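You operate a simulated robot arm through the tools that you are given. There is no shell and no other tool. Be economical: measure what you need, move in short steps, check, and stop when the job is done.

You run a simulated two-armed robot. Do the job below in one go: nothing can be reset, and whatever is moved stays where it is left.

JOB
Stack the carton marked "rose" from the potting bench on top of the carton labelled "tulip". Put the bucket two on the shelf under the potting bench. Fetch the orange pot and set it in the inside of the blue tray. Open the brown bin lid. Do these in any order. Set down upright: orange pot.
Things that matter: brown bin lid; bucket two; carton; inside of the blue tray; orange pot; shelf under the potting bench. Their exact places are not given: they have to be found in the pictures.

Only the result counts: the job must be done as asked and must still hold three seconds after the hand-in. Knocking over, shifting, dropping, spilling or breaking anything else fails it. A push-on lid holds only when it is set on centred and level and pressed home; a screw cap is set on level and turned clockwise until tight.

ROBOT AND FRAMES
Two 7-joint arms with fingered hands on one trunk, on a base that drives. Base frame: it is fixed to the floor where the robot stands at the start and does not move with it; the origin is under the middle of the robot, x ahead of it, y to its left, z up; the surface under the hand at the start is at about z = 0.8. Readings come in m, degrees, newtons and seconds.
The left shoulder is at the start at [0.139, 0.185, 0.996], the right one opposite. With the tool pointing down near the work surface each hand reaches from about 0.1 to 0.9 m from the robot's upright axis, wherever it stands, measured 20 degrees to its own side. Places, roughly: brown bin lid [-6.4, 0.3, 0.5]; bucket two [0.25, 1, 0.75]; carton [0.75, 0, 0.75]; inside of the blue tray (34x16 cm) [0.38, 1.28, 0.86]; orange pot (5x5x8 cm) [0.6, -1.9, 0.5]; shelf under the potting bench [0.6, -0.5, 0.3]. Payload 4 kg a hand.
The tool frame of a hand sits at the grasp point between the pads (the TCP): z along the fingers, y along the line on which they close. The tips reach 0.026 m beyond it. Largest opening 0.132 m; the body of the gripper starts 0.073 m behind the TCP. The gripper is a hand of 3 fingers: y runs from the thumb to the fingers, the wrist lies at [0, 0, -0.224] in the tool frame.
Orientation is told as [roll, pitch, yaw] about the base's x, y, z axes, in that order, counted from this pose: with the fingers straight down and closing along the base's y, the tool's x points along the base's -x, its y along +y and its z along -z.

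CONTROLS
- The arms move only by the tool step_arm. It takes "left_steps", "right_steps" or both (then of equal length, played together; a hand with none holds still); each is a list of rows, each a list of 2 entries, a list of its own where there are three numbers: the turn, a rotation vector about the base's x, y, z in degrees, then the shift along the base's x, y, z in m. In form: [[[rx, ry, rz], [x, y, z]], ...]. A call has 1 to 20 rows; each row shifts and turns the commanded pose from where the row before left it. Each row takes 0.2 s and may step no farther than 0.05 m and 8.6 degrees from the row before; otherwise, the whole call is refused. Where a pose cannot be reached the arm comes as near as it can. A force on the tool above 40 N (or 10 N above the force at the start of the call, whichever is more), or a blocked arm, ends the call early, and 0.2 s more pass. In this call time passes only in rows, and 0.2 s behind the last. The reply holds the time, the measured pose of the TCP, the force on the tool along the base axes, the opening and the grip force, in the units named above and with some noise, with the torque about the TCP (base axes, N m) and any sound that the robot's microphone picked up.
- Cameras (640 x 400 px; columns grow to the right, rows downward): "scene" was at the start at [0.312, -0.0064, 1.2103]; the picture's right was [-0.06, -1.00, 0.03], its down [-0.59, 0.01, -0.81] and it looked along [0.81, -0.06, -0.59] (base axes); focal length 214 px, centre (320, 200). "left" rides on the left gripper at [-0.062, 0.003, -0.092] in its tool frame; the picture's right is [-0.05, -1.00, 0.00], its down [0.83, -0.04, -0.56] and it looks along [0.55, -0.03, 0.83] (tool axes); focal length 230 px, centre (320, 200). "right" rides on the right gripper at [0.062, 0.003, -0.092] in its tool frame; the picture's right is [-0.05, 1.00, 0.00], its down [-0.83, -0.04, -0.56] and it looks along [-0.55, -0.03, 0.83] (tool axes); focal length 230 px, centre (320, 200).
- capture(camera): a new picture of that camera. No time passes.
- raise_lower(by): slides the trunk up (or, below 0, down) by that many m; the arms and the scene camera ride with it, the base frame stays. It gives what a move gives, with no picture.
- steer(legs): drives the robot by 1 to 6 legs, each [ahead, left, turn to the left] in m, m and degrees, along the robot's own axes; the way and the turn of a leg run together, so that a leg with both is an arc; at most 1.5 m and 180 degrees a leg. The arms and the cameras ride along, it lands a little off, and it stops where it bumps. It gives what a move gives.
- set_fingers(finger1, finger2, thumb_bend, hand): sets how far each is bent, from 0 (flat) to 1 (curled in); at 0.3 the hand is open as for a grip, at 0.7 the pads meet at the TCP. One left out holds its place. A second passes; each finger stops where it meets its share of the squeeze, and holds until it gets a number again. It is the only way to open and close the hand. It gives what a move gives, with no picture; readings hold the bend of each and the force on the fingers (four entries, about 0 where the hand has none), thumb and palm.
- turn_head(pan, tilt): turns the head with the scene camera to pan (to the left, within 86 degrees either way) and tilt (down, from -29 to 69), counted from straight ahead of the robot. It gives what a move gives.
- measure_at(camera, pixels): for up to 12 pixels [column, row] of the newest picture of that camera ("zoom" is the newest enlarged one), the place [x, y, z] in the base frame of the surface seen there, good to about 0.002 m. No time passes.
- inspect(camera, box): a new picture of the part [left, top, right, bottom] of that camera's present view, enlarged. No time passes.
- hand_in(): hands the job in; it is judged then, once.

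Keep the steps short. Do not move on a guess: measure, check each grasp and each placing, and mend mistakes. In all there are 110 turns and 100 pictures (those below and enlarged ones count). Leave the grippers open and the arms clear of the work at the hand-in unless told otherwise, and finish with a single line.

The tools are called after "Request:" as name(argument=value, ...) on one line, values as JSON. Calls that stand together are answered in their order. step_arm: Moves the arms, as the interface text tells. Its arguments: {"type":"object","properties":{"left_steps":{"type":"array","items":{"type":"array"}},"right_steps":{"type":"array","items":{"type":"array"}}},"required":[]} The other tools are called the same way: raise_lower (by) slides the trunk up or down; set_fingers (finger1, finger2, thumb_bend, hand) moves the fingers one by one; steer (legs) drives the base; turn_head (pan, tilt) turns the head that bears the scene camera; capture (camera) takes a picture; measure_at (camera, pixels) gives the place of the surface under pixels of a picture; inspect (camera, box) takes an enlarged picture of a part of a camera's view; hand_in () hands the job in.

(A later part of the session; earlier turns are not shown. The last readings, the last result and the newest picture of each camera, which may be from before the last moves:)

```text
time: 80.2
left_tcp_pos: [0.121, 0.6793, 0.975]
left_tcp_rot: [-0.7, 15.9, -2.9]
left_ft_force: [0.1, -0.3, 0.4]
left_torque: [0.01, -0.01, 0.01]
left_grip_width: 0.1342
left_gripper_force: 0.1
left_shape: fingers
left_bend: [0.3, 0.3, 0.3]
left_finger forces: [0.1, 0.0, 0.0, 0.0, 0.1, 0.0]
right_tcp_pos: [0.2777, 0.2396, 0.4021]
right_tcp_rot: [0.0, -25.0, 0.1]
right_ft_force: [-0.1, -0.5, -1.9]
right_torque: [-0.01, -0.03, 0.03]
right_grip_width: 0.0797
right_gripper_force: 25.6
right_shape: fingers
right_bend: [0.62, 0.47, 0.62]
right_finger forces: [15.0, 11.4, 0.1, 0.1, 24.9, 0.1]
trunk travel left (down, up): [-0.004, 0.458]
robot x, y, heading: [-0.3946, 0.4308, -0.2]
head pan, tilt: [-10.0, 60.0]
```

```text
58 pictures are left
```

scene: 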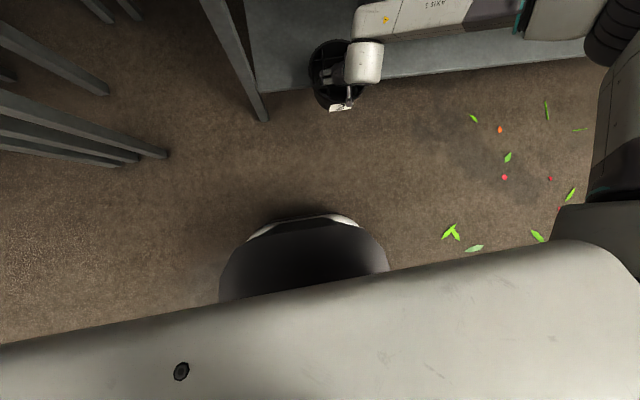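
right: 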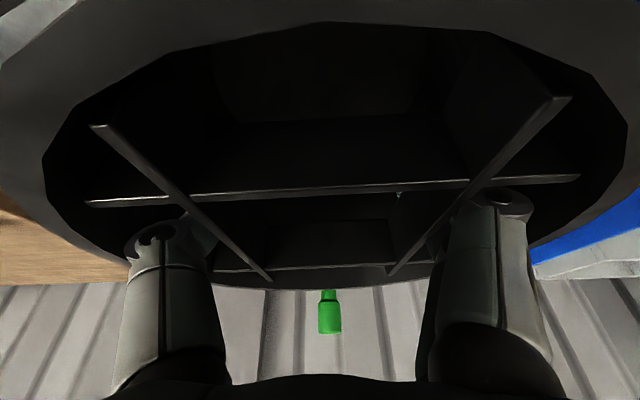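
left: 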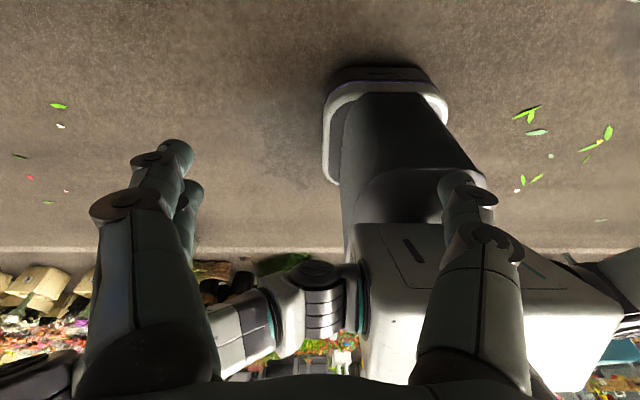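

Clear so far. Advance another 0.085 m.

Request:
steer(legs=[[0.085, 0, 0]])

Request:
turn_head(pan=-15, tilt=45)

Request:
capture(camera="scene")

Request:
capture(camera="right")

```text
time: 81.3
left_tcp_pos: [0.2056, 0.679, 0.9759]
left_tcp_rot: [-0.8, 15.9, -3.0]
left_ft_force: [-0.3, 0.0, 0.4]
left_torque: [-0.03, 0.01, 0.02]
left_grip_width: 0.1341
left_gripper_force: 0.2
left_shape: fingers
left_bend: [0.3, 0.3, 0.3]
left_finger forces: [0.0, 0.0, 0.0, 0.0, 0.1, 0.1]
right_tcp_pos: [0.363, 0.2384, 0.4032]
right_tcp_rot: [-0.1, -25.0, 0.2]
right_ft_force: [0.3, -0.7, -1.5]
right_torque: [0.01, 0.07, 0.01]
right_grip_width: 0.08
right_gripper_force: 26.2
right_shape: fingers
right_bend: [0.62, 0.47, 0.62]
right_finger forces: [14.9, 11.7, 0.0, 0.0, 25.1, 0.0]
trunk travel left (down, up): [-0.004, 0.458]
robot x, y, heading: [-0.3091, 0.4301, -0.4]
head pan, tilt: [-10.0, 60.0]
```

```text
time: 82.1
left_tcp_pos: [0.2069, 0.6777, 0.9744]
left_tcp_rot: [-0.7, 15.9, -3.1]
left_ft_force: [-0.2, 0.1, 0.1]
left_torque: [-0.01, 0.0, -0.01]
left_grip_width: 0.134
left_gripper_force: 0.1
left_shape: fingers
left_bend: [0.3, 0.3, 0.3]
left_finger forces: [0.0, 0.0, 0.0, 0.0, 0.0, 0.0]
right_tcp_pos: [0.3612, 0.2387, 0.4023]
right_tcp_rot: [0.0, -25.0, 0.1]
right_ft_force: [-0.4, -0.3, -1.5]
right_torque: [0.01, 0.01, -0.02]
right_grip_width: 0.0796
right_gripper_force: 25.5
right_shape: fingers
right_bend: [0.62, 0.47, 0.62]
right_finger forces: [15.1, 11.6, 0.1, 0.0, 25.0, 0.1]
trunk travel left (down, up): [-0.004, 0.458]
robot x, y, heading: [-0.3108, 0.4323, -0.5]
head pan, tilt: [-15.0, 45.0]
```

```text
57 pictures are left
```

scene: 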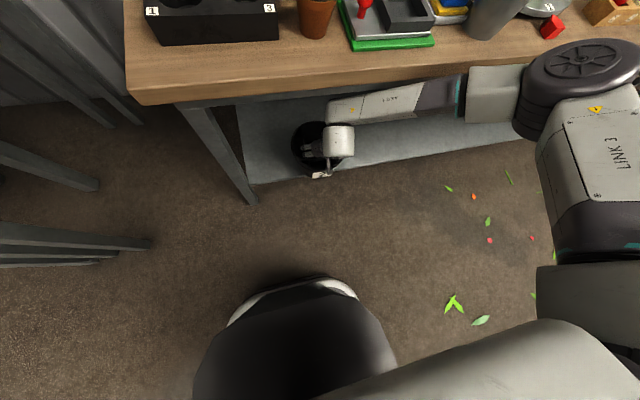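

```text
56 pictures are left
```

right: 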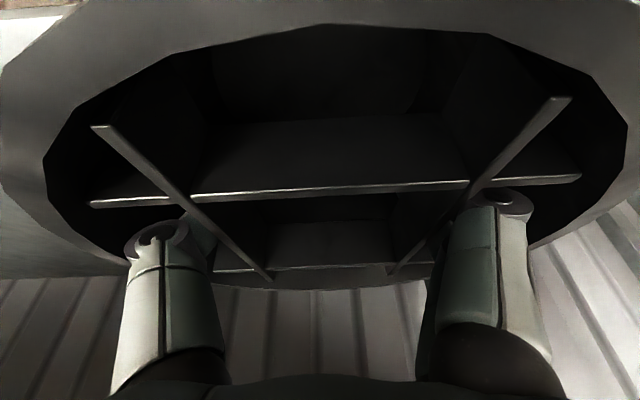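

Measure the forearm where it passes under the bench lip.

Request:
measure_at(camera="scene", pixels=[[330, 102], [360, 96], [385, 92], [410, 87], [430, 84], [455, 78], [500, 70], [320, 172], [310, 150], [260, 180], [335, 165]])

```text
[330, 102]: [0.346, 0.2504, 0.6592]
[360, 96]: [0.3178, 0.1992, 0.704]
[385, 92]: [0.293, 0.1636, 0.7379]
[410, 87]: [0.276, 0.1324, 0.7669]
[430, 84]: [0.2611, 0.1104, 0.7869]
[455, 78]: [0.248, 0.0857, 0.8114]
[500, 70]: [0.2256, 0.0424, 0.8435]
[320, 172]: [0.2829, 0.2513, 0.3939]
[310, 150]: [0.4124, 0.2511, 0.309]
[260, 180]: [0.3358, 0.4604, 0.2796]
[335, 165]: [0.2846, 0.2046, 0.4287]
```

Lower first (0.016), creep ahead 0.012, then touch down.

Request:
step_arm(right_steps=[[[0, 0, 0], [0, 0, -0.008]], [[0, 0, 0], [0, 0, -0.008]], [[0, 0, 0], [0.006, 0, 0]], [[0, 0, 0], [0.006, 0, 0]], [[0, 0, 0], [0, 0, -0.003]]])

```text
time: 83.3
left_tcp_pos: [0.2059, 0.6788, 0.9751]
left_tcp_rot: [-0.8, 16.0, -3.0]
left_ft_force: [0.4, -0.4, -0.7]
left_torque: [-0.02, 0.0, -0.04]
left_grip_width: 0.134
left_gripper_force: 0.1
left_shape: fingers
left_bend: [0.3, 0.3, 0.3]
left_finger forces: [0.0, 0.0, 0.0, 0.1, 0.0, 0.1]
right_tcp_pos: [0.3732, 0.2351, 0.3873]
right_tcp_rot: [0.0, -25.0, 0.1]
right_ft_force: [-0.2, 0.4, -1.8]
right_torque: [0.0, 0.0, 0.01]
right_grip_width: 0.08
right_gripper_force: 25.9
right_shape: fingers
right_bend: [0.62, 0.47, 0.62]
right_finger forces: [14.9, 11.6, 0.0, 0.1, 25.1, 0.0]
right hand out of reach, approached as far as the arm can: row 4
trunk travel left (down, up): [-0.004, 0.458]
robot x, y, heading: [-0.3117, 0.4315, -0.3]
head pan, tilt: [-15.0, 45.0]
```

Request:
step_arm(right_steps=[[[0, 0, 0], [-0.001, 0, -0.003]], [[0, 0, 0], [-0.001, 0, -0.003]], [[0, 0, 0], [-0.001, 0, -0.002]]])

Request:
inspect(camera="scene", box=[240, 70, 400, 210])

```text
time: 84.1
left_tcp_pos: [0.2073, 0.6778, 0.9759]
left_tcp_rot: [-0.8, 15.8, -3.0]
left_ft_force: [0.6, 0.2, -0.1]
left_torque: [0.0, -0.01, -0.01]
left_grip_width: 0.1342
left_gripper_force: 0.0
left_shape: fingers
left_bend: [0.3, 0.3, 0.3]
left_finger forces: [0.1, 0.0, 0.1, 0.0, 0.1, 0.0]
right_tcp_pos: [0.3689, 0.2328, 0.3838]
right_tcp_rot: [0.2, -25.0, 0.2]
right_ft_force: [-0.2, 0.4, -0.8]
right_torque: [-0.03, 0.01, 0.02]
right_grip_width: 0.0799
right_gripper_force: 26.2
right_shape: fingers
right_bend: [0.62, 0.47, 0.62]
right_finger forces: [14.9, 11.6, 0.1, 0.0, 24.9, 0.1]
right hand out of reach, approached as far as the arm can: row 1, 3
trunk travel left (down, up): [-0.004, 0.458]
robot x, y, heading: [-0.31, 0.4322, -0.1]
head pan, tilt: [-15.0, 45.0]
```

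```text
2.86 times, centred on (320, 140) of scene
```

zoom: 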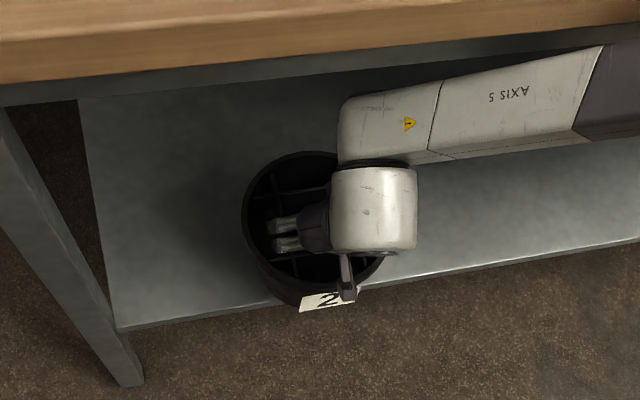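

Nearly down (3 mm left). Use the trunk for the last 3 mm.

Request:
raise_lower(by=-0.003)

```text
time: 84.6
left_tcp_pos: [0.2068, 0.6782, 0.9717]
left_tcp_rot: [-0.7, 15.8, -3.0]
left_ft_force: [0.2, -0.7, 0.1]
left_torque: [0.03, 0.06, 0.0]
left_grip_width: 0.134
left_gripper_force: 0.1
left_shape: fingers
left_bend: [0.3, 0.3, 0.3]
left_finger forces: [0.1, 0.1, 0.0, 0.0, 0.1, 0.0]
right_tcp_pos: [0.3684, 0.2324, 0.3799]
right_tcp_rot: [0.1, -25.0, 0.2]
right_ft_force: [0.5, 0.0, -1.3]
right_torque: [0.14, -0.08, 0.01]
right_grip_width: 0.0797
right_gripper_force: 26.1
right_shape: fingers
right_bend: [0.62, 0.47, 0.62]
right_finger forces: [14.5, 11.9, 0.1, 0.0, 24.8, 0.0]
trunk travel left (down, up): [-0.001, 0.461]
robot x, y, heading: [-0.3128, 0.4322, -0.4]
head pan, tilt: [-15.0, 45.0]
```

Contact felt. Open to 0.39 (the width used when entering).

Request:
set_fingers(hand="right", finger1=0.39, finger2=0.39, thumb_bend=0.39)

Request:
inspect(camera="scene", box=[240, 70, 400, 210])

Request:
measure_at(camera="zoom", pixels=[[245, 215], [320, 300], [275, 160], [310, 305], [260, 270]])

```text
time: 85.6
left_tcp_pos: [0.207, 0.6777, 0.9713]
left_tcp_rot: [-0.8, 15.8, -3.1]
left_ft_force: [-0.3, 0.3, 0.1]
left_torque: [-0.01, -0.01, 0.0]
left_grip_width: 0.134
left_gripper_force: 0.2
left_shape: fingers
left_bend: [0.3, 0.3, 0.3]
left_finger forces: [0.0, 0.1, 0.1, 0.1, 0.1, 0.0]
right_tcp_pos: [0.3677, 0.2332, 0.3789]
right_tcp_rot: [0.0, -25.0, 0.2]
right_ft_force: [-0.7, 0.5, -0.1]
right_torque: [0.06, 0.03, 0.0]
right_grip_width: 0.1049
right_gripper_force: 0.5
right_shape: fingers
right_bend: [0.39, 0.39, 0.39]
right_finger forces: [0.9, 0.0, 0.1, 0.0, 0.1, 0.0]
trunk travel left (down, up): [-0.001, 0.461]
robot x, y, heading: [-0.31, 0.4315, -0.5]
head pan, tilt: [-15.0, 45.0]
```

```text
2.86 times, centred on (320, 140) of scene
```

zoom: 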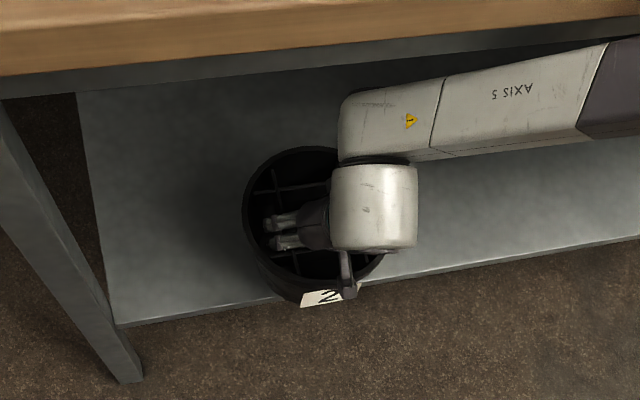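

```text
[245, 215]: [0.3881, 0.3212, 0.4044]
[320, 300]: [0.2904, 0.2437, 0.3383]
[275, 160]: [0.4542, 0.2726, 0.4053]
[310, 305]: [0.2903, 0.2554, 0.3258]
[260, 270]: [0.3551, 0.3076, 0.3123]
```

Released, bucket stands level (rim z 0.404–0.405). Check the forearm/rail clearance before withdrawing.

Request:
measure_at(camera="zoom", pixels=[[345, 105], [400, 90], [440, 82], [480, 74], [520, 66], [560, 58], [440, 62], [440, 50]])

```text
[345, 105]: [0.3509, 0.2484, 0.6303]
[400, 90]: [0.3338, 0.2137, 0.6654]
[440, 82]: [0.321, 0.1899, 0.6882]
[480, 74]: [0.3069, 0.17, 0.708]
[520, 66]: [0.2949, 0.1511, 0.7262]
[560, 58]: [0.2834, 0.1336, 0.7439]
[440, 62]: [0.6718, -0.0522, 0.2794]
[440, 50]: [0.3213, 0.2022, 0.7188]
```

Withdraw along the tool axis (back and up) by 0.065.

Request:
step_arm(right_steps=[[[0, 0, 0], [-0.007, 0, 0.0145]], [[0, 0, 0], [-0.007, 0, 0.0145]], [[0, 0, 0], [-0.009, 0, 0.0145]], [[0, 0, 0], [-0.01, 0, 0.0145]]])

Request:
inspect(camera="scene", box=[240, 70, 400, 210])

Request:
capture(camera="right")

```text
time: 86.6
left_tcp_pos: [0.2072, 0.6777, 0.9718]
left_tcp_rot: [-0.8, 15.8, -3.0]
left_ft_force: [0.4, 0.4, -0.8]
left_torque: [0.01, 0.01, -0.03]
left_grip_width: 0.134
left_gripper_force: 0.0
left_shape: fingers
left_bend: [0.3, 0.3, 0.3]
left_finger forces: [0.1, 0.0, 0.1, 0.0, 0.0, 0.0]
right_tcp_pos: [0.3351, 0.2323, 0.4374]
right_tcp_rot: [0.0, -25.0, 0.0]
right_ft_force: [-0.8, 0.0, -0.7]
right_torque: [-0.02, -0.03, 0.02]
right_grip_width: 0.105
right_gripper_force: 0.1
right_shape: fingers
right_bend: [0.39, 0.39, 0.39]
right_finger forces: [0.1, 0.1, 0.0, 0.1, 0.1, 0.0]
trunk travel left (down, up): [-0.001, 0.461]
robot x, y, heading: [-0.3116, 0.4299, -0.4]
head pan, tilt: [-15.0, 45.0]
```

```text
2.86 times, centred on (320, 140) of scene
```

zoom: 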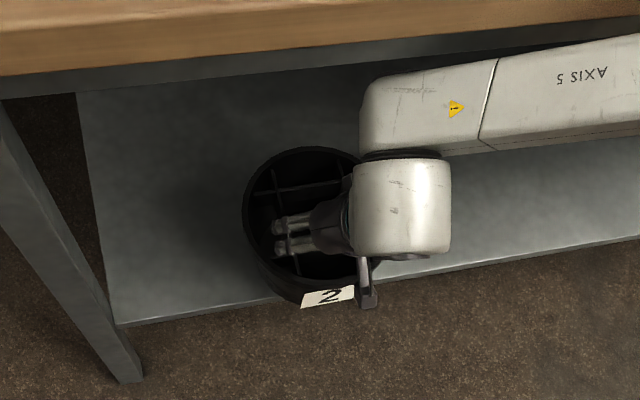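

```text
52 pictures are left
```

right: 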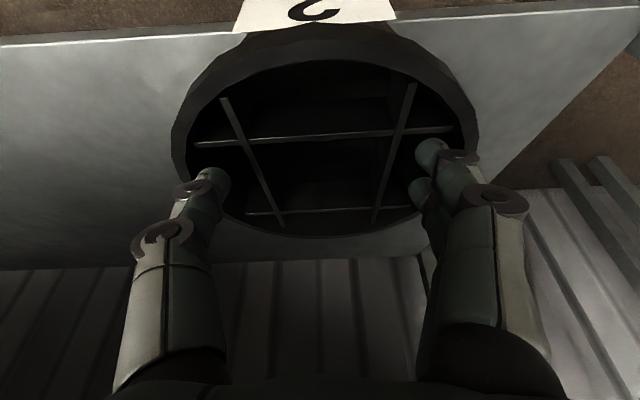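

Fingers are just clear of the rim. Rise 0.03 more (moving back), then back off 0.2 m.

Request:
step_arm(right_steps=[[[0, 0, 0], [-0.01, 0, 0.015]], [[0, 0, 0], [-0.012, 0, 0.015]]])

Request:
steer(legs=[[-0.22, 0, 0]])

Request:
set_fingers(hand="right", finger1=0.65, finger2=0.65, thumb_bend=0.65)

Request:
capture(camera="scene")

```text
time: 87.2
left_tcp_pos: [0.2071, 0.6772, 0.9718]
left_tcp_rot: [-0.9, 15.8, -3.0]
left_ft_force: [-0.4, 0.8, 0.5]
left_torque: [0.0, 0.02, -0.02]
left_grip_width: 0.1341
left_gripper_force: 0.1
left_shape: fingers
left_bend: [0.3, 0.3, 0.3]
left_finger forces: [0.0, 0.0, 0.0, 0.0, 0.0, 0.0]
right_tcp_pos: [0.3125, 0.2314, 0.4677]
right_tcp_rot: [0.1, -25.0, 0.2]
right_ft_force: [-1.3, 0.5, 0.6]
right_torque: [0.03, 0.01, -0.01]
right_grip_width: 0.1049
right_gripper_force: 0.1
right_shape: fingers
right_bend: [0.39, 0.39, 0.39]
right_finger forces: [0.0, 0.0, 0.0, 0.0, 0.0, 0.1]
trunk travel left (down, up): [-0.001, 0.461]
robot x, y, heading: [-0.3099, 0.4305, -0.5]
head pan, tilt: [-15.0, 45.0]
```

```text
time: 88.9
left_tcp_pos: [-0.0161, 0.6804, 0.9725]
left_tcp_rot: [-0.8, 15.7, -2.8]
left_ft_force: [0.0, -0.1, -0.7]
left_torque: [0.05, -0.05, 0.02]
left_grip_width: 0.1341
left_gripper_force: 0.0
left_shape: fingers
left_bend: [0.3, 0.3, 0.3]
left_finger forces: [0.0, 0.0, 0.1, 0.0, 0.1, 0.1]
right_tcp_pos: [0.0911, 0.2357, 0.4671]
right_tcp_rot: [0.0, -25.1, 0.3]
right_ft_force: [0.7, -0.2, 0.0]
right_torque: [0.0, -0.01, 0.02]
right_grip_width: 0.1047
right_gripper_force: 0.0
right_shape: fingers
right_bend: [0.39, 0.39, 0.39]
right_finger forces: [0.1, 0.0, 0.0, 0.0, 0.1, 0.1]
trunk travel left (down, up): [-0.001, 0.461]
robot x, y, heading: [-0.5339, 0.4295, -0.2]
head pan, tilt: [-15.0, 45.0]
```

```text
time: 89.9
left_tcp_pos: [-0.0158, 0.6805, 0.9704]
left_tcp_rot: [-0.7, 15.8, -2.8]
left_ft_force: [0.1, 0.3, 0.8]
left_torque: [-0.01, 0.0, -0.03]
left_grip_width: 0.1344
left_gripper_force: 0.2
left_shape: fingers
left_bend: [0.3, 0.3, 0.3]
left_finger forces: [0.1, 0.0, 0.0, 0.0, 0.1, 0.1]
right_tcp_pos: [0.0909, 0.235, 0.4673]
right_tcp_rot: [0.0, -25.0, 0.3]
right_ft_force: [0.1, 0.5, 0.7]
right_torque: [-0.03, 0.02, 0.0]
right_grip_width: 0.0201
right_gripper_force: 0.0
right_shape: fingers
right_bend: [0.65, 0.65, 0.65]
right_finger forces: [0.0, 0.1, 0.0, 0.0, 0.1, 0.1]
trunk travel left (down, up): [-0.001, 0.461]
robot x, y, heading: [-0.5274, 0.4323, -0.1]
head pan, tilt: [-15.0, 45.0]
```

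```text
51 pictures are left
```

scene: 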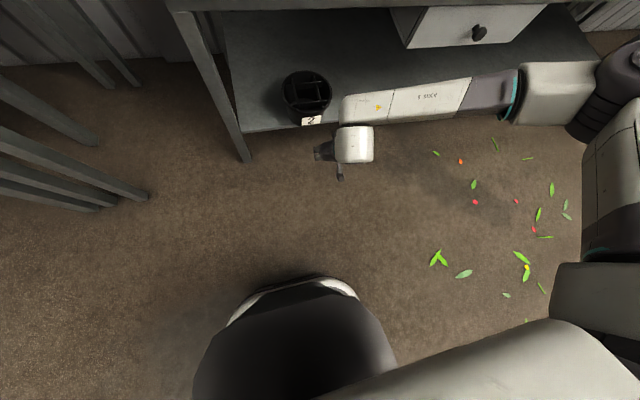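

Lower the fist to z 0.375, drive up to the bucket's front (x≈0.25).

Request:
step_arm(right_steps=[[[0, 0, 0], [-0.005, 0, -0.035]], [[0, 0, 0], [-0.005, 0, -0.035]], [[0, 0, 0], [-0.005, 0, -0.022]]])

Request:
steer(legs=[[0.17, 0, 0]])

Request:
inspect(camera="scene", box=[240, 60, 400, 210])

```text
time: 90.7
left_tcp_pos: [-0.0142, 0.6803, 0.9711]
left_tcp_rot: [-0.8, 15.8, -2.8]
left_ft_force: [-0.1, 0.5, -0.1]
left_torque: [0.01, 0.0, 0.02]
left_grip_width: 0.1342
left_gripper_force: 0.1
left_shape: fingers
left_bend: [0.3, 0.3, 0.3]
left_finger forces: [0.0, 0.0, 0.1, 0.1, 0.1, 0.0]
right_tcp_pos: [0.1007, 0.2136, 0.3988]
right_tcp_rot: [0.0, -24.4, 0.7]
right_ft_force: [0.2, -0.2, 0.1]
right_torque: [-0.02, -0.01, -0.02]
right_grip_width: 0.0201
right_gripper_force: 0.1
right_shape: fingers
right_bend: [0.65, 0.65, 0.65]
right_finger forces: [0.1, 0.0, 0.0, 0.0, 0.0, 0.0]
right hand out of reach, approached as far as the arm can: row 2, 3
trunk travel left (down, up): [-0.001, 0.461]
robot x, y, heading: [-0.5325, 0.4313, -0.5]
head pan, tilt: [-15.0, 45.0]
```

```text
time: 92.1
left_tcp_pos: [0.1531, 0.6807, 0.9706]
left_tcp_rot: [-0.9, 15.9, -2.9]
left_ft_force: [0.1, 0.1, 0.0]
left_torque: [-0.03, 0.04, 0.01]
left_grip_width: 0.1344
left_gripper_force: 0.0
left_shape: fingers
left_bend: [0.3, 0.3, 0.3]
left_finger forces: [0.0, 0.0, 0.0, 0.0, 0.0, 0.1]
right_tcp_pos: [0.2688, 0.215, 0.3991]
right_tcp_rot: [0.1, -24.5, 0.6]
right_ft_force: [-0.1, 0.7, 0.9]
right_torque: [0.03, -0.01, 0.02]
right_grip_width: 0.0199
right_gripper_force: 0.1
right_shape: fingers
right_bend: [0.65, 0.65, 0.65]
right_finger forces: [0.1, 0.1, 0.0, 0.1, 0.0, 0.0]
trunk travel left (down, up): [-0.001, 0.461]
robot x, y, heading: [-0.3671, 0.4309, -0.1]
head pan, tilt: [-15.0, 45.0]
```

```text
2.67 times, centred on (320, 135) of scene
```

zoom: 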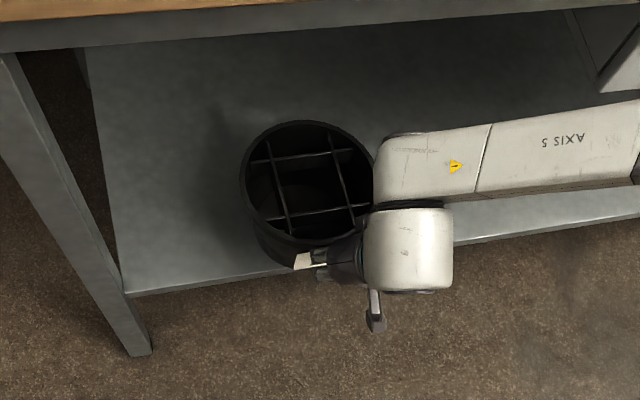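

Fist is at the bucket's front, slightly high (z 0.40). Shift y +0.02 and push in 1 cm steps, watching for tipping.

Request:
step_arm(right_steps=[[[0, 0, 0], [-0.005, 0.01, 0]], [[0, 0, 0], [0, 0.01, -0.005]], [[0, 0, 0], [0.01, 0, -0.005]], [[0, 0, 0], [0.01, 0, -0.005]]])

Request:
inspect(camera="scene", box=[240, 60, 400, 210])

Request:
measure_at(camera="zoom", pixels=[[243, 190], [300, 124], [258, 215], [372, 175], [315, 262]])

```text
time: 93.1
left_tcp_pos: [0.1529, 0.6807, 0.9717]
left_tcp_rot: [-0.8, 15.7, -2.9]
left_ft_force: [1.4, 0.3, 0.7]
left_torque: [-0.04, 0.0, 0.02]
left_grip_width: 0.134
left_gripper_force: 0.1
left_shape: fingers
left_bend: [0.3, 0.3, 0.3]
left_finger forces: [0.0, 0.0, 0.1, 0.0, 0.0, 0.0]
right_tcp_pos: [0.2924, 0.2296, 0.3931]
right_tcp_rot: [-0.1, -24.5, 0.6]
right_ft_force: [-0.9, 0.1, -0.7]
right_torque: [0.05, -0.01, 0.02]
right_grip_width: 0.0199
right_gripper_force: 0.3
right_shape: fingers
right_bend: [0.65, 0.65, 0.65]
right_finger forces: [0.1, 0.5, 0.0, 0.0, 0.0, 0.0]
right hand out of reach, approached as far as the arm can: row 1, 2
trunk travel left (down, up): [-0.001, 0.461]
robot x, y, heading: [-0.3641, 0.4316, -0.6]
head pan, tilt: [-15.0, 45.0]
```

```text
2.67 times, centred on (320, 135) of scene
```

zoom: 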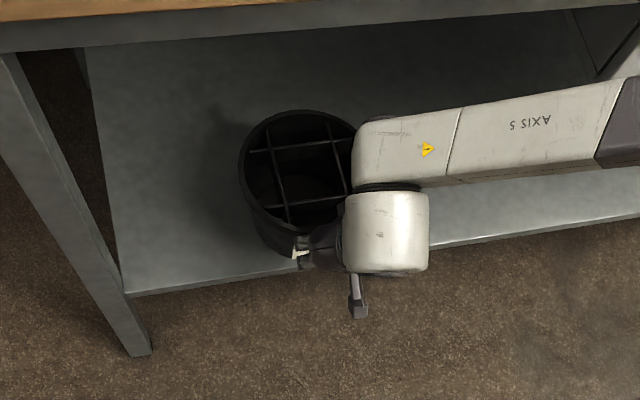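

```text
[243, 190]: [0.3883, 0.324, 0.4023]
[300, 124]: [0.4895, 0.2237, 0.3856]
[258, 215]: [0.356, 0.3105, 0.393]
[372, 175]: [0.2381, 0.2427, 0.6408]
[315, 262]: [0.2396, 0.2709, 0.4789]
```

It slides upright. Push on 0.04.

Request:
step_arm(right_steps=[[[0, 0, 0], [0.01, 0, -0.003]], [[0, 0, 0], [0.01, 0, -0.003]], [[0, 0, 0], [0.01, 0, -0.003]], [[0, 0, 0], [0.01, 0, 0]]])

Request:
inspect(camera="scene", box=[240, 60, 400, 210])

```text
time: 94.1
left_tcp_pos: [0.1528, 0.6804, 0.9716]
left_tcp_rot: [-0.7, 15.9, -2.7]
left_ft_force: [-0.3, -0.6, -0.1]
left_torque: [0.0, -0.02, 0.01]
left_grip_width: 0.1341
left_gripper_force: 0.0
left_shape: fingers
left_bend: [0.3, 0.3, 0.3]
left_finger forces: [0.0, 0.1, 0.1, 0.0, 0.0, 0.1]
right_tcp_pos: [0.3323, 0.2293, 0.3838]
right_tcp_rot: [0.1, -24.4, 0.5]
right_ft_force: [0.8, -0.9, -0.4]
right_torque: [0.03, 0.01, 0.0]
right_grip_width: 0.0201
right_gripper_force: 0.1
right_shape: fingers
right_bend: [0.65, 0.65, 0.65]
right_finger forces: [0.1, 0.3, 0.1, 0.0, 0.1, 0.1]
trunk travel left (down, up): [-0.001, 0.461]
robot x, y, heading: [-0.3646, 0.4317, -0.2]
head pan, tilt: [-15.0, 45.0]
```

```text
2.67 times, centred on (320, 135) of scene
```

zoom: 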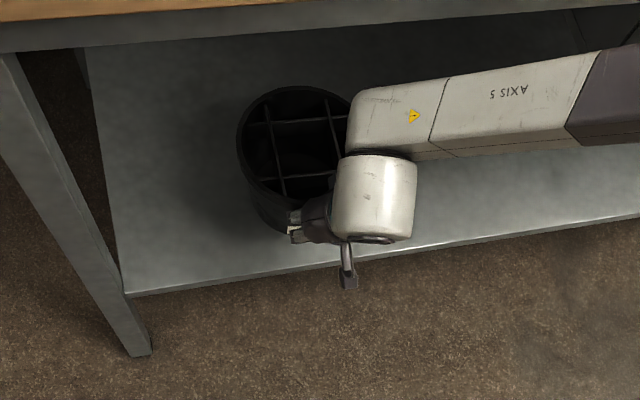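

Good. 0.015 more, then retreat along −x and measure.

Request:
step_arm(right_steps=[[[0, 0, 0], [0.008, 0, 0]], [[0, 0, 0], [0.008, 0, 0]], [[0, 0, 0], [-0.02, 0, 0]]])

Request:
steer(legs=[[-0.3, 0, 0]])

Request:
set_fingers(hand="right", finger1=0.3, finger2=0.3, thumb_bend=0.3)

Request:
inspect(camera="scene", box=[200, 20, 400, 160])

```text
time: 94.9
left_tcp_pos: [0.1516, 0.6808, 0.9715]
left_tcp_rot: [-0.8, 15.9, -2.8]
left_ft_force: [0.5, -0.4, -0.4]
left_torque: [-0.03, 0.0, 0.01]
left_grip_width: 0.134
left_gripper_force: 0.1
left_shape: fingers
left_bend: [0.3, 0.3, 0.3]
left_finger forces: [0.0, 0.1, 0.0, 0.0, 0.1, 0.0]
right_tcp_pos: [0.328, 0.2301, 0.3841]
right_tcp_rot: [0.1, -24.6, 0.6]
right_ft_force: [0.0, -0.1, 0.8]
right_torque: [0.02, 0.01, -0.02]
right_grip_width: 0.0201
right_gripper_force: 0.0
right_shape: fingers
right_bend: [0.65, 0.65, 0.65]
right_finger forces: [0.0, 0.0, 0.0, 0.0, 0.0, 0.0]
trunk travel left (down, up): [-0.001, 0.461]
robot x, y, heading: [-0.3665, 0.4269, 0.1]
head pan, tilt: [-15.0, 45.0]
```

```text
time: 97.0
left_tcp_pos: [-0.1457, 0.6807, 0.971]
left_tcp_rot: [-0.8, 15.9, -2.8]
left_ft_force: [0.4, 0.2, 0.3]
left_torque: [-0.01, -0.02, 0.02]
left_grip_width: 0.1342
left_gripper_force: 0.2
left_shape: fingers
left_bend: [0.3, 0.3, 0.3]
left_finger forces: [0.0, 0.0, 0.0, 0.1, 0.1, 0.0]
right_tcp_pos: [0.0294, 0.23, 0.3844]
right_tcp_rot: [0.0, -24.6, 0.6]
right_ft_force: [0.3, -0.3, 0.5]
right_torque: [0.02, 0.05, -0.01]
right_grip_width: 0.0203
right_gripper_force: 0.1
right_shape: fingers
right_bend: [0.65, 0.65, 0.65]
right_finger forces: [0.0, 0.1, 0.0, 0.0, 0.1, 0.0]
trunk travel left (down, up): [-0.001, 0.461]
robot x, y, heading: [-0.6623, 0.4321, -0.1]
head pan, tilt: [-15.0, 45.0]
```

```text
time: 98.0
left_tcp_pos: [-0.144, 0.6814, 0.9713]
left_tcp_rot: [-0.8, 15.8, -2.8]
left_ft_force: [-0.1, 0.2, 0.6]
left_torque: [-0.02, -0.02, -0.03]
left_grip_width: 0.1336
left_gripper_force: 0.0
left_shape: fingers
left_bend: [0.3, 0.3, 0.3]
left_finger forces: [0.0, 0.1, 0.0, 0.0, 0.0, 0.0]
right_tcp_pos: [0.0299, 0.2295, 0.3842]
right_tcp_rot: [0.1, -24.6, 0.6]
right_ft_force: [0.2, 0.4, -0.5]
right_torque: [0.0, -0.02, 0.03]
right_grip_width: 0.1341
right_gripper_force: 0.1
right_shape: fingers
right_bend: [0.3, 0.3, 0.3]
right_finger forces: [0.1, 0.0, 0.0, 0.1, 0.1, 0.1]
trunk travel left (down, up): [-0.001, 0.461]
robot x, y, heading: [-0.6614, 0.4294, -0.2]
head pan, tilt: [-15.0, 45.0]
```

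```text
2.86 times, centred on (300, 90) of scene
```

zoom: 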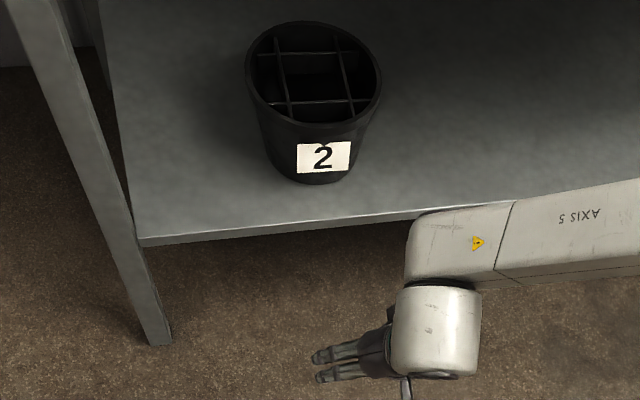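

Bucket 2 stands upright fully on the shelf. Next the orange pot: raise the right hand and straighten it, drive right along the aisle, and look.

Request:
step_arm(right_steps=[[[0, 5, 0], [0, 0, 0.045]], [[0, 5, 0], [0, 0, 0.045]], [[0, 5, 0], [0, 0, 0.045]], [[0, 5, 0], [0, 0, 0.045]], [[0, 4.6, 0], [0, 0, 0.045]], [[0, 0, 0], [0, 0, 0.045]], [[0, 0, 0], [0, 0, 0.045]], [[0, 0, 0], [0, 0, 0.045]], [[0, 0, 0], [0, 0, 0.045]], [[0, 0, 0], [0, 0, 0.045]]])

Request:
steer(legs=[[0, -1.0, 0], [0, -0.8, 0]])

Request:
turn_head(pan=-30, tilt=25)

Request:
capture(camera="scene")

```text
time: 100.2
left_tcp_pos: [-0.1453, 0.6811, 0.9726]
left_tcp_rot: [-0.9, 15.7, -2.9]
left_ft_force: [-0.3, -0.5, 0.0]
left_torque: [0.01, -0.01, 0.07]
left_grip_width: 0.1339
left_gripper_force: 0.0
left_shape: fingers
left_bend: [0.3, 0.3, 0.3]
left_finger forces: [0.1, 0.0, 0.1, 0.0, 0.1, 0.0]
right_tcp_pos: [0.0302, 0.2286, 0.8374]
right_tcp_rot: [0.3, 0.0, 0.5]
right_ft_force: [-0.8, 0.2, 0.4]
right_torque: [-0.01, 0.02, 0.01]
right_grip_width: 0.1342
right_gripper_force: 0.0
right_shape: fingers
right_bend: [0.3, 0.3, 0.3]
right_finger forces: [0.0, 0.1, 0.0, 0.0, 0.1, 0.0]
trunk travel left (down, up): [-0.001, 0.461]
robot x, y, heading: [-0.6596, 0.4304, -0.4]
head pan, tilt: [-15.0, 45.0]
```

```text
time: 109.2
left_tcp_pos: [-0.1732, -1.115, 0.9716]
left_tcp_rot: [-0.8, 15.8, -3.8]
left_ft_force: [0.1, -0.5, -0.6]
left_torque: [-0.03, 0.0, 0.01]
left_grip_width: 0.1341
left_gripper_force: 0.0
left_shape: fingers
left_bend: [0.3, 0.3, 0.3]
left_finger forces: [0.0, 0.1, 0.1, 0.0, 0.1, 0.0]
right_tcp_pos: [-0.0045, -1.5702, 0.8361]
right_tcp_rot: [0.2, -0.1, -0.4]
right_ft_force: [0.5, -0.9, 0.5]
right_torque: [0.03, 0.01, 0.02]
right_grip_width: 0.1341
right_gripper_force: 0.0
right_shape: fingers
right_bend: [0.3, 0.3, 0.3]
right_finger forces: [0.0, 0.0, 0.0, 0.1, 0.0, 0.1]
trunk travel left (down, up): [-0.001, 0.461]
robot x, y, heading: [-0.6925, -1.357, -0.7]
head pan, tilt: [-15.0, 45.0]
```

```text
time: 110.0
left_tcp_pos: [-0.1733, -1.1154, 0.9707]
left_tcp_rot: [-0.7, 15.8, -3.7]
left_ft_force: [0.9, 0.7, -0.2]
left_torque: [0.03, 0.03, 0.02]
left_grip_width: 0.1341
left_gripper_force: 0.1
left_shape: fingers
left_bend: [0.3, 0.3, 0.3]
left_finger forces: [0.0, 0.0, 0.0, 0.1, 0.1, 0.0]
right_tcp_pos: [-0.005, -1.5708, 0.8353]
right_tcp_rot: [0.3, 0.0, -0.4]
right_ft_force: [-0.1, -0.1, -0.3]
right_torque: [0.02, 0.0, -0.01]
right_grip_width: 0.134
right_gripper_force: 0.1
right_shape: fingers
right_bend: [0.3, 0.3, 0.3]
right_finger forces: [0.0, 0.0, 0.1, 0.1, 0.1, 0.1]
trunk travel left (down, up): [-0.001, 0.461]
robot x, y, heading: [-0.6936, -1.3565, -0.9]
head pan, tilt: [-30.0, 25.0]
```

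```text
46 pictures are left
```

scene: 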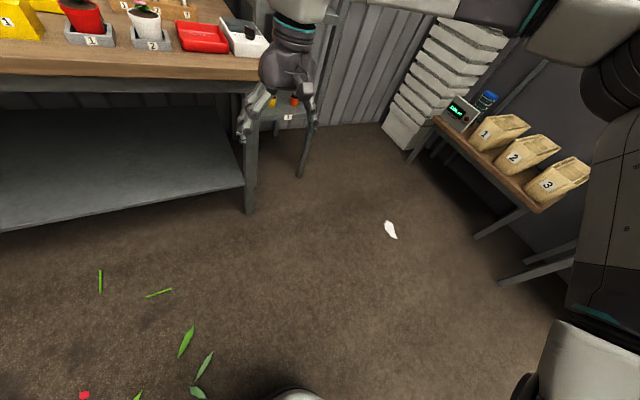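

An orange pot seems to stand on a rack at (293,100), partly behind the hand. Enlarge.

Request:
inspect(camera="scene", box=[220, 0, 380, 130])

Request:
measure_at(camera="zoom", pixels=[[297, 405], [213, 405], [297, 430], [270, 470], [350, 440]])

Request:
steer(legs=[[0, -0.5, 0.8]])

Request:
turn_head(pan=10, tilt=20)

Request:
capture(camera="scene")

```text
3.08 times, centred on (300, 65) of scene
```

zoom: 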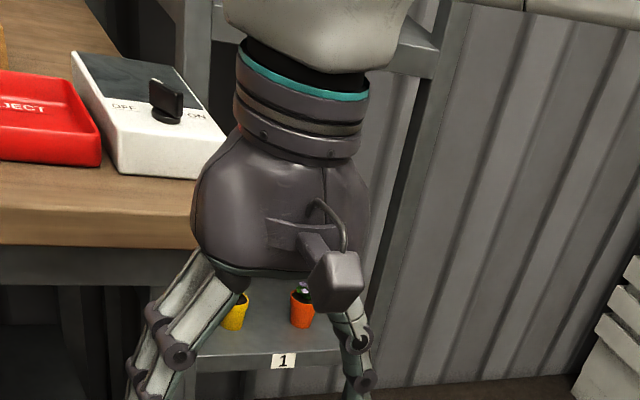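

```text
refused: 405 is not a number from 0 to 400
```

```text
time: 113.0
left_tcp_pos: [-0.1818, -1.6114, 0.9715]
left_tcp_rot: [-0.8, 15.8, -2.5]
left_ft_force: [-0.5, 0.6, -0.4]
left_torque: [0.02, 0.02, 0.01]
left_grip_width: 0.1338
left_gripper_force: 0.0
left_shape: fingers
left_bend: [0.3, 0.3, 0.3]
left_finger forces: [0.1, 0.0, 0.1, 0.0, 0.0, 0.0]
right_tcp_pos: [-0.0052, -2.0613, 0.8363]
right_tcp_rot: [0.4, 0.0, 1.0]
right_ft_force: [0.7, -0.1, -0.6]
right_torque: [0.0, 0.02, -0.01]
right_grip_width: 0.134
right_gripper_force: 0.0
right_shape: fingers
right_bend: [0.3, 0.3, 0.3]
right_finger forces: [0.0, 0.1, 0.0, 0.0, 0.1, 0.0]
trunk travel left (down, up): [-0.001, 0.461]
robot x, y, heading: [-0.6971, -1.8623, 0.2]
head pan, tilt: [-30.0, 25.0]
```

```text
time: 114.1
left_tcp_pos: [-0.1836, -1.6109, 0.9712]
left_tcp_rot: [-0.8, 15.8, -2.4]
left_ft_force: [1.5, -0.2, -0.3]
left_torque: [-0.02, -0.02, 0.0]
left_grip_width: 0.1342
left_gripper_force: 0.0
left_shape: fingers
left_bend: [0.3, 0.3, 0.3]
left_finger forces: [0.0, 0.0, 0.0, 0.0, 0.0, 0.0]
right_tcp_pos: [-0.006, -2.0621, 0.8353]
right_tcp_rot: [0.3, 0.0, 0.9]
right_ft_force: [0.5, 0.3, -0.6]
right_torque: [-0.03, 0.0, 0.01]
right_grip_width: 0.1341
right_gripper_force: 0.1
right_shape: fingers
right_bend: [0.3, 0.3, 0.3]
right_finger forces: [0.0, 0.0, 0.0, 0.0, 0.1, 0.0]
trunk travel left (down, up): [-0.001, 0.461]
robot x, y, heading: [-0.6967, -1.8631, -0.0]
head pan, tilt: [10.0, 20.0]
```

```text
44 pictures are left
```

scene: 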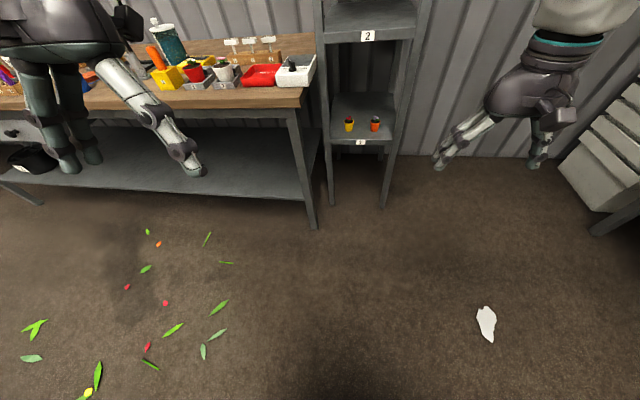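

Rack shelf "1" holds a yellow pot (349,123) and the orange pot (375,123). Enlarge and measure.

Request:
inspect(camera="scene", box=[300, 0, 440, 160])

Request:
measure_at(camera="scene", pixels=[[375, 119], [375, 127], [371, 120], [379, 120], [349, 122], [361, 142], [335, 137], [390, 138], [366, 37], [330, 35], [400, 36], [325, 100]])

```text
2.50 times, centred on (370, 80) of scene
```

zoom: 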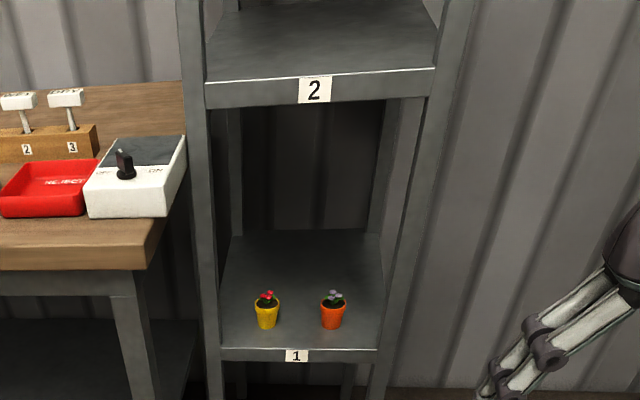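

```text
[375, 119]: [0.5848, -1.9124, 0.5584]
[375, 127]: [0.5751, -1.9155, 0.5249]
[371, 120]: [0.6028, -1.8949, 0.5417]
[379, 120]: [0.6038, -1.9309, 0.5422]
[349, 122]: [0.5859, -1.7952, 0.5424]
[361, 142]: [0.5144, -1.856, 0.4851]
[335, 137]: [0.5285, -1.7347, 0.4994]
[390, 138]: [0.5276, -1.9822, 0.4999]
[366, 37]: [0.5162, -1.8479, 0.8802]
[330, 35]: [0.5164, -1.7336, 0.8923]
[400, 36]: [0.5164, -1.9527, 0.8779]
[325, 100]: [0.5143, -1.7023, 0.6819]
```

Orange pot: centre ≈ (0.60, −1.913), shelf z 0.50, shelf 2 underside ≈ 0.87. I want the left hand for it (best for the tray later), so check free space to the right.

Request:
turn_head(pan=-55, tilt=25)

Request:
capture(camera="scene")

Request:
measure_at(camera="scene", pixels=[[190, 90], [250, 150], [300, 200], [330, 120], [160, 60], [400, 180], [280, 250]])

```text
time: 115.4
left_tcp_pos: [-0.1849, -1.6104, 0.97]
left_tcp_rot: [-0.8, 15.9, -2.5]
left_ft_force: [0.6, 0.6, -0.4]
left_torque: [0.02, 0.05, 0.02]
left_grip_width: 0.1341
left_gripper_force: 0.2
left_shape: fingers
left_bend: [0.3, 0.3, 0.3]
left_finger forces: [0.1, 0.0, 0.0, 0.1, 0.0, 0.0]
right_tcp_pos: [-0.0033, -2.0603, 0.8357]
right_tcp_rot: [0.3, 0.0, 0.9]
right_ft_force: [0.0, -0.2, -0.1]
right_torque: [0.03, 0.01, 0.0]
right_grip_width: 0.1341
right_gripper_force: 0.0
right_shape: fingers
right_bend: [0.3, 0.3, 0.3]
right_finger forces: [0.0, 0.0, 0.1, 0.0, 0.0, 0.1]
trunk travel left (down, up): [-0.001, 0.461]
robot x, y, heading: [-0.6992, -1.8595, -0.0]
head pan, tilt: [-55.0, 25.0]
```

```text
42 pictures are left
```

scene: 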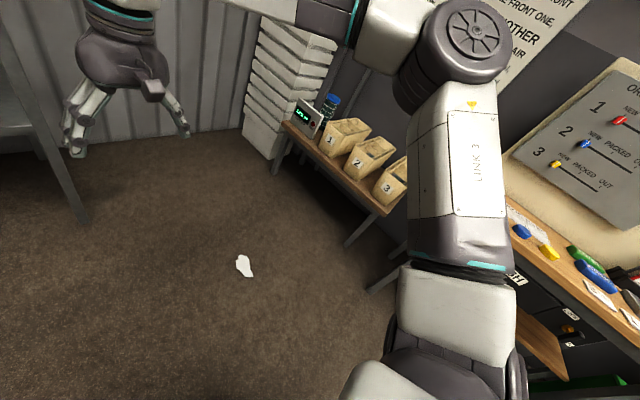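

```text
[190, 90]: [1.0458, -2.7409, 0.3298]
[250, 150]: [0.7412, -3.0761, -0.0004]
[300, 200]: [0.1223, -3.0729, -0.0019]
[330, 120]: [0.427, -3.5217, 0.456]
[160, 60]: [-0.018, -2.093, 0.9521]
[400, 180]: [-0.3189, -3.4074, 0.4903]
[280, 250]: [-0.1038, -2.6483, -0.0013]
```

Plenty of room (obstacles beyond y −3.1). Shift right 0.23 m, then bring the left hand into a forward-tilted pose (pitch −60°), half closed.

Request:
steer(legs=[[0, -0.23, 0]])

Request:
step_arm(left_steps=[[[0, -7.58, 0.25], [0.0236, -0.005, -0.037]], [[0, -7.58, 0.25], [0.0236, -0.005, -0.037]], [[0, -7.58, 0.25], [0.0236, -0.005, -0.037]], [[0, -7.58, 0.25], [0.0236, -0.005, -0.037]], [[0, -7.58, 0.25], [0.0236, -0.005, -0.037]], [[0, -7.58, 0.25], [0.0236, -0.005, -0.037]], [[0, -7.58, 0.25], [0.0236, -0.005, -0.037]], [[0, -7.58, 0.25], [0.0236, -0.005, -0.037]], [[0, -7.58, 0.25], [0.0236, -0.005, -0.037]], [[0, -7.58, 0.25], [0.0236, -0.005, -0.037]]])

Request:
set_fingers(hand="left", finger1=0.44, finger2=0.44, thumb_bend=0.44)

Request:
turn_head(pan=15, tilt=25)

Request:
capture(camera="scene")

```text
time: 117.2
left_tcp_pos: [-0.1818, -1.8465, 0.9712]
left_tcp_rot: [-0.8, 15.8, -2.6]
left_ft_force: [0.8, -0.3, 0.0]
left_torque: [0.02, -0.01, -0.02]
left_grip_width: 0.1344
left_gripper_force: 0.0
left_shape: fingers
left_bend: [0.3, 0.3, 0.3]
left_finger forces: [0.1, 0.0, 0.1, 0.0, 0.0, 0.1]
right_tcp_pos: [-0.0051, -2.2963, 0.8359]
right_tcp_rot: [0.3, 0.0, 0.8]
right_ft_force: [0.3, -0.5, 0.4]
right_torque: [0.04, -0.01, -0.03]
right_grip_width: 0.1342
right_gripper_force: 0.2
right_shape: fingers
right_bend: [0.3, 0.3, 0.3]
right_finger forces: [0.0, 0.1, 0.0, 0.0, 0.0, 0.1]
trunk travel left (down, up): [-0.001, 0.461]
robot x, y, heading: [-0.6981, -2.0917, -0.1]
head pan, tilt: [-55.0, 25.0]
```

```text
time: 119.4
left_tcp_pos: [0.0425, -1.9295, 0.6103]
left_tcp_rot: [-2.6, -58.1, 0.3]
left_ft_force: [0.2, -0.7, 0.7]
left_torque: [0.01, 0.05, -0.04]
left_grip_width: 0.1341
left_gripper_force: 0.0
left_shape: fingers
left_bend: [0.3, 0.3, 0.3]
left_finger forces: [0.0, 0.1, 0.0, 0.0, 0.0, 0.0]
left hand out of reach, approached as far as the arm can: row 10
right_tcp_pos: [-0.0042, -2.2977, 0.835]
right_tcp_rot: [0.3, 0.0, 0.6]
right_ft_force: [-0.1, -0.7, -0.6]
right_torque: [0.03, 0.0, -0.02]
right_grip_width: 0.1341
right_gripper_force: 0.1
right_shape: fingers
right_bend: [0.3, 0.3, 0.3]
right_finger forces: [0.0, 0.1, 0.0, 0.0, 0.1, 0.1]
trunk travel left (down, up): [-0.001, 0.461]
robot x, y, heading: [-0.6995, -2.096, 0.3]
head pan, tilt: [-55.0, 25.0]
```

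```text
time: 120.4
left_tcp_pos: [0.0403, -1.9278, 0.6086]
left_tcp_rot: [-2.1, -57.8, 0.1]
left_ft_force: [0.0, -0.7, -0.2]
left_torque: [-0.01, -0.01, -0.02]
left_grip_width: 0.0885
left_gripper_force: 0.0
left_shape: fingers
left_bend: [0.44, 0.44, 0.44]
left_finger forces: [0.0, 0.0, 0.0, 0.0, 0.0, 0.1]
right_tcp_pos: [-0.0047, -2.2967, 0.8364]
right_tcp_rot: [0.3, 0.0, 0.7]
right_ft_force: [-0.1, -0.4, -0.4]
right_torque: [0.01, -0.04, -0.01]
right_grip_width: 0.1339
right_gripper_force: 0.1
right_shape: fingers
right_bend: [0.3, 0.3, 0.3]
right_finger forces: [0.0, 0.1, 0.1, 0.1, 0.0, 0.1]
trunk travel left (down, up): [-0.001, 0.461]
robot x, y, heading: [-0.7005, -2.0979, 0.1]
head pan, tilt: [-55.0, 25.0]
```

```text
time: 121.8
left_tcp_pos: [0.0406, -1.9277, 0.6085]
left_tcp_rot: [-2.3, -57.7, 0.2]
left_ft_force: [0.0, 0.7, -0.1]
left_torque: [-0.03, -0.01, 0.02]
left_grip_width: 0.0886
left_gripper_force: 0.0
left_shape: fingers
left_bend: [0.44, 0.44, 0.44]
left_finger forces: [0.1, 0.1, 0.1, 0.0, 0.0, 0.0]
right_tcp_pos: [-0.0052, -2.2962, 0.8349]
right_tcp_rot: [0.3, 0.0, 0.8]
right_ft_force: [-0.1, 0.1, 0.2]
right_torque: [-0.01, -0.02, -0.01]
right_grip_width: 0.1338
right_gripper_force: 0.1
right_shape: fingers
right_bend: [0.3, 0.3, 0.3]
right_finger forces: [0.0, 0.0, 0.0, 0.0, 0.0, 0.0]
trunk travel left (down, up): [-0.001, 0.461]
robot x, y, heading: [-0.6954, -2.0947, -0.2]
head pan, tilt: [15.0, 25.0]
```

```text
41 pictures are left
```

scene: 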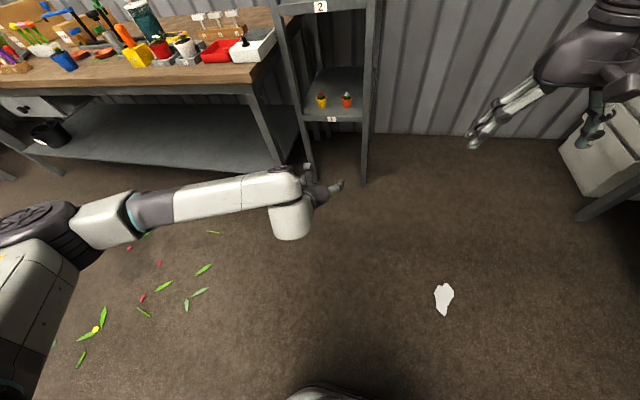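

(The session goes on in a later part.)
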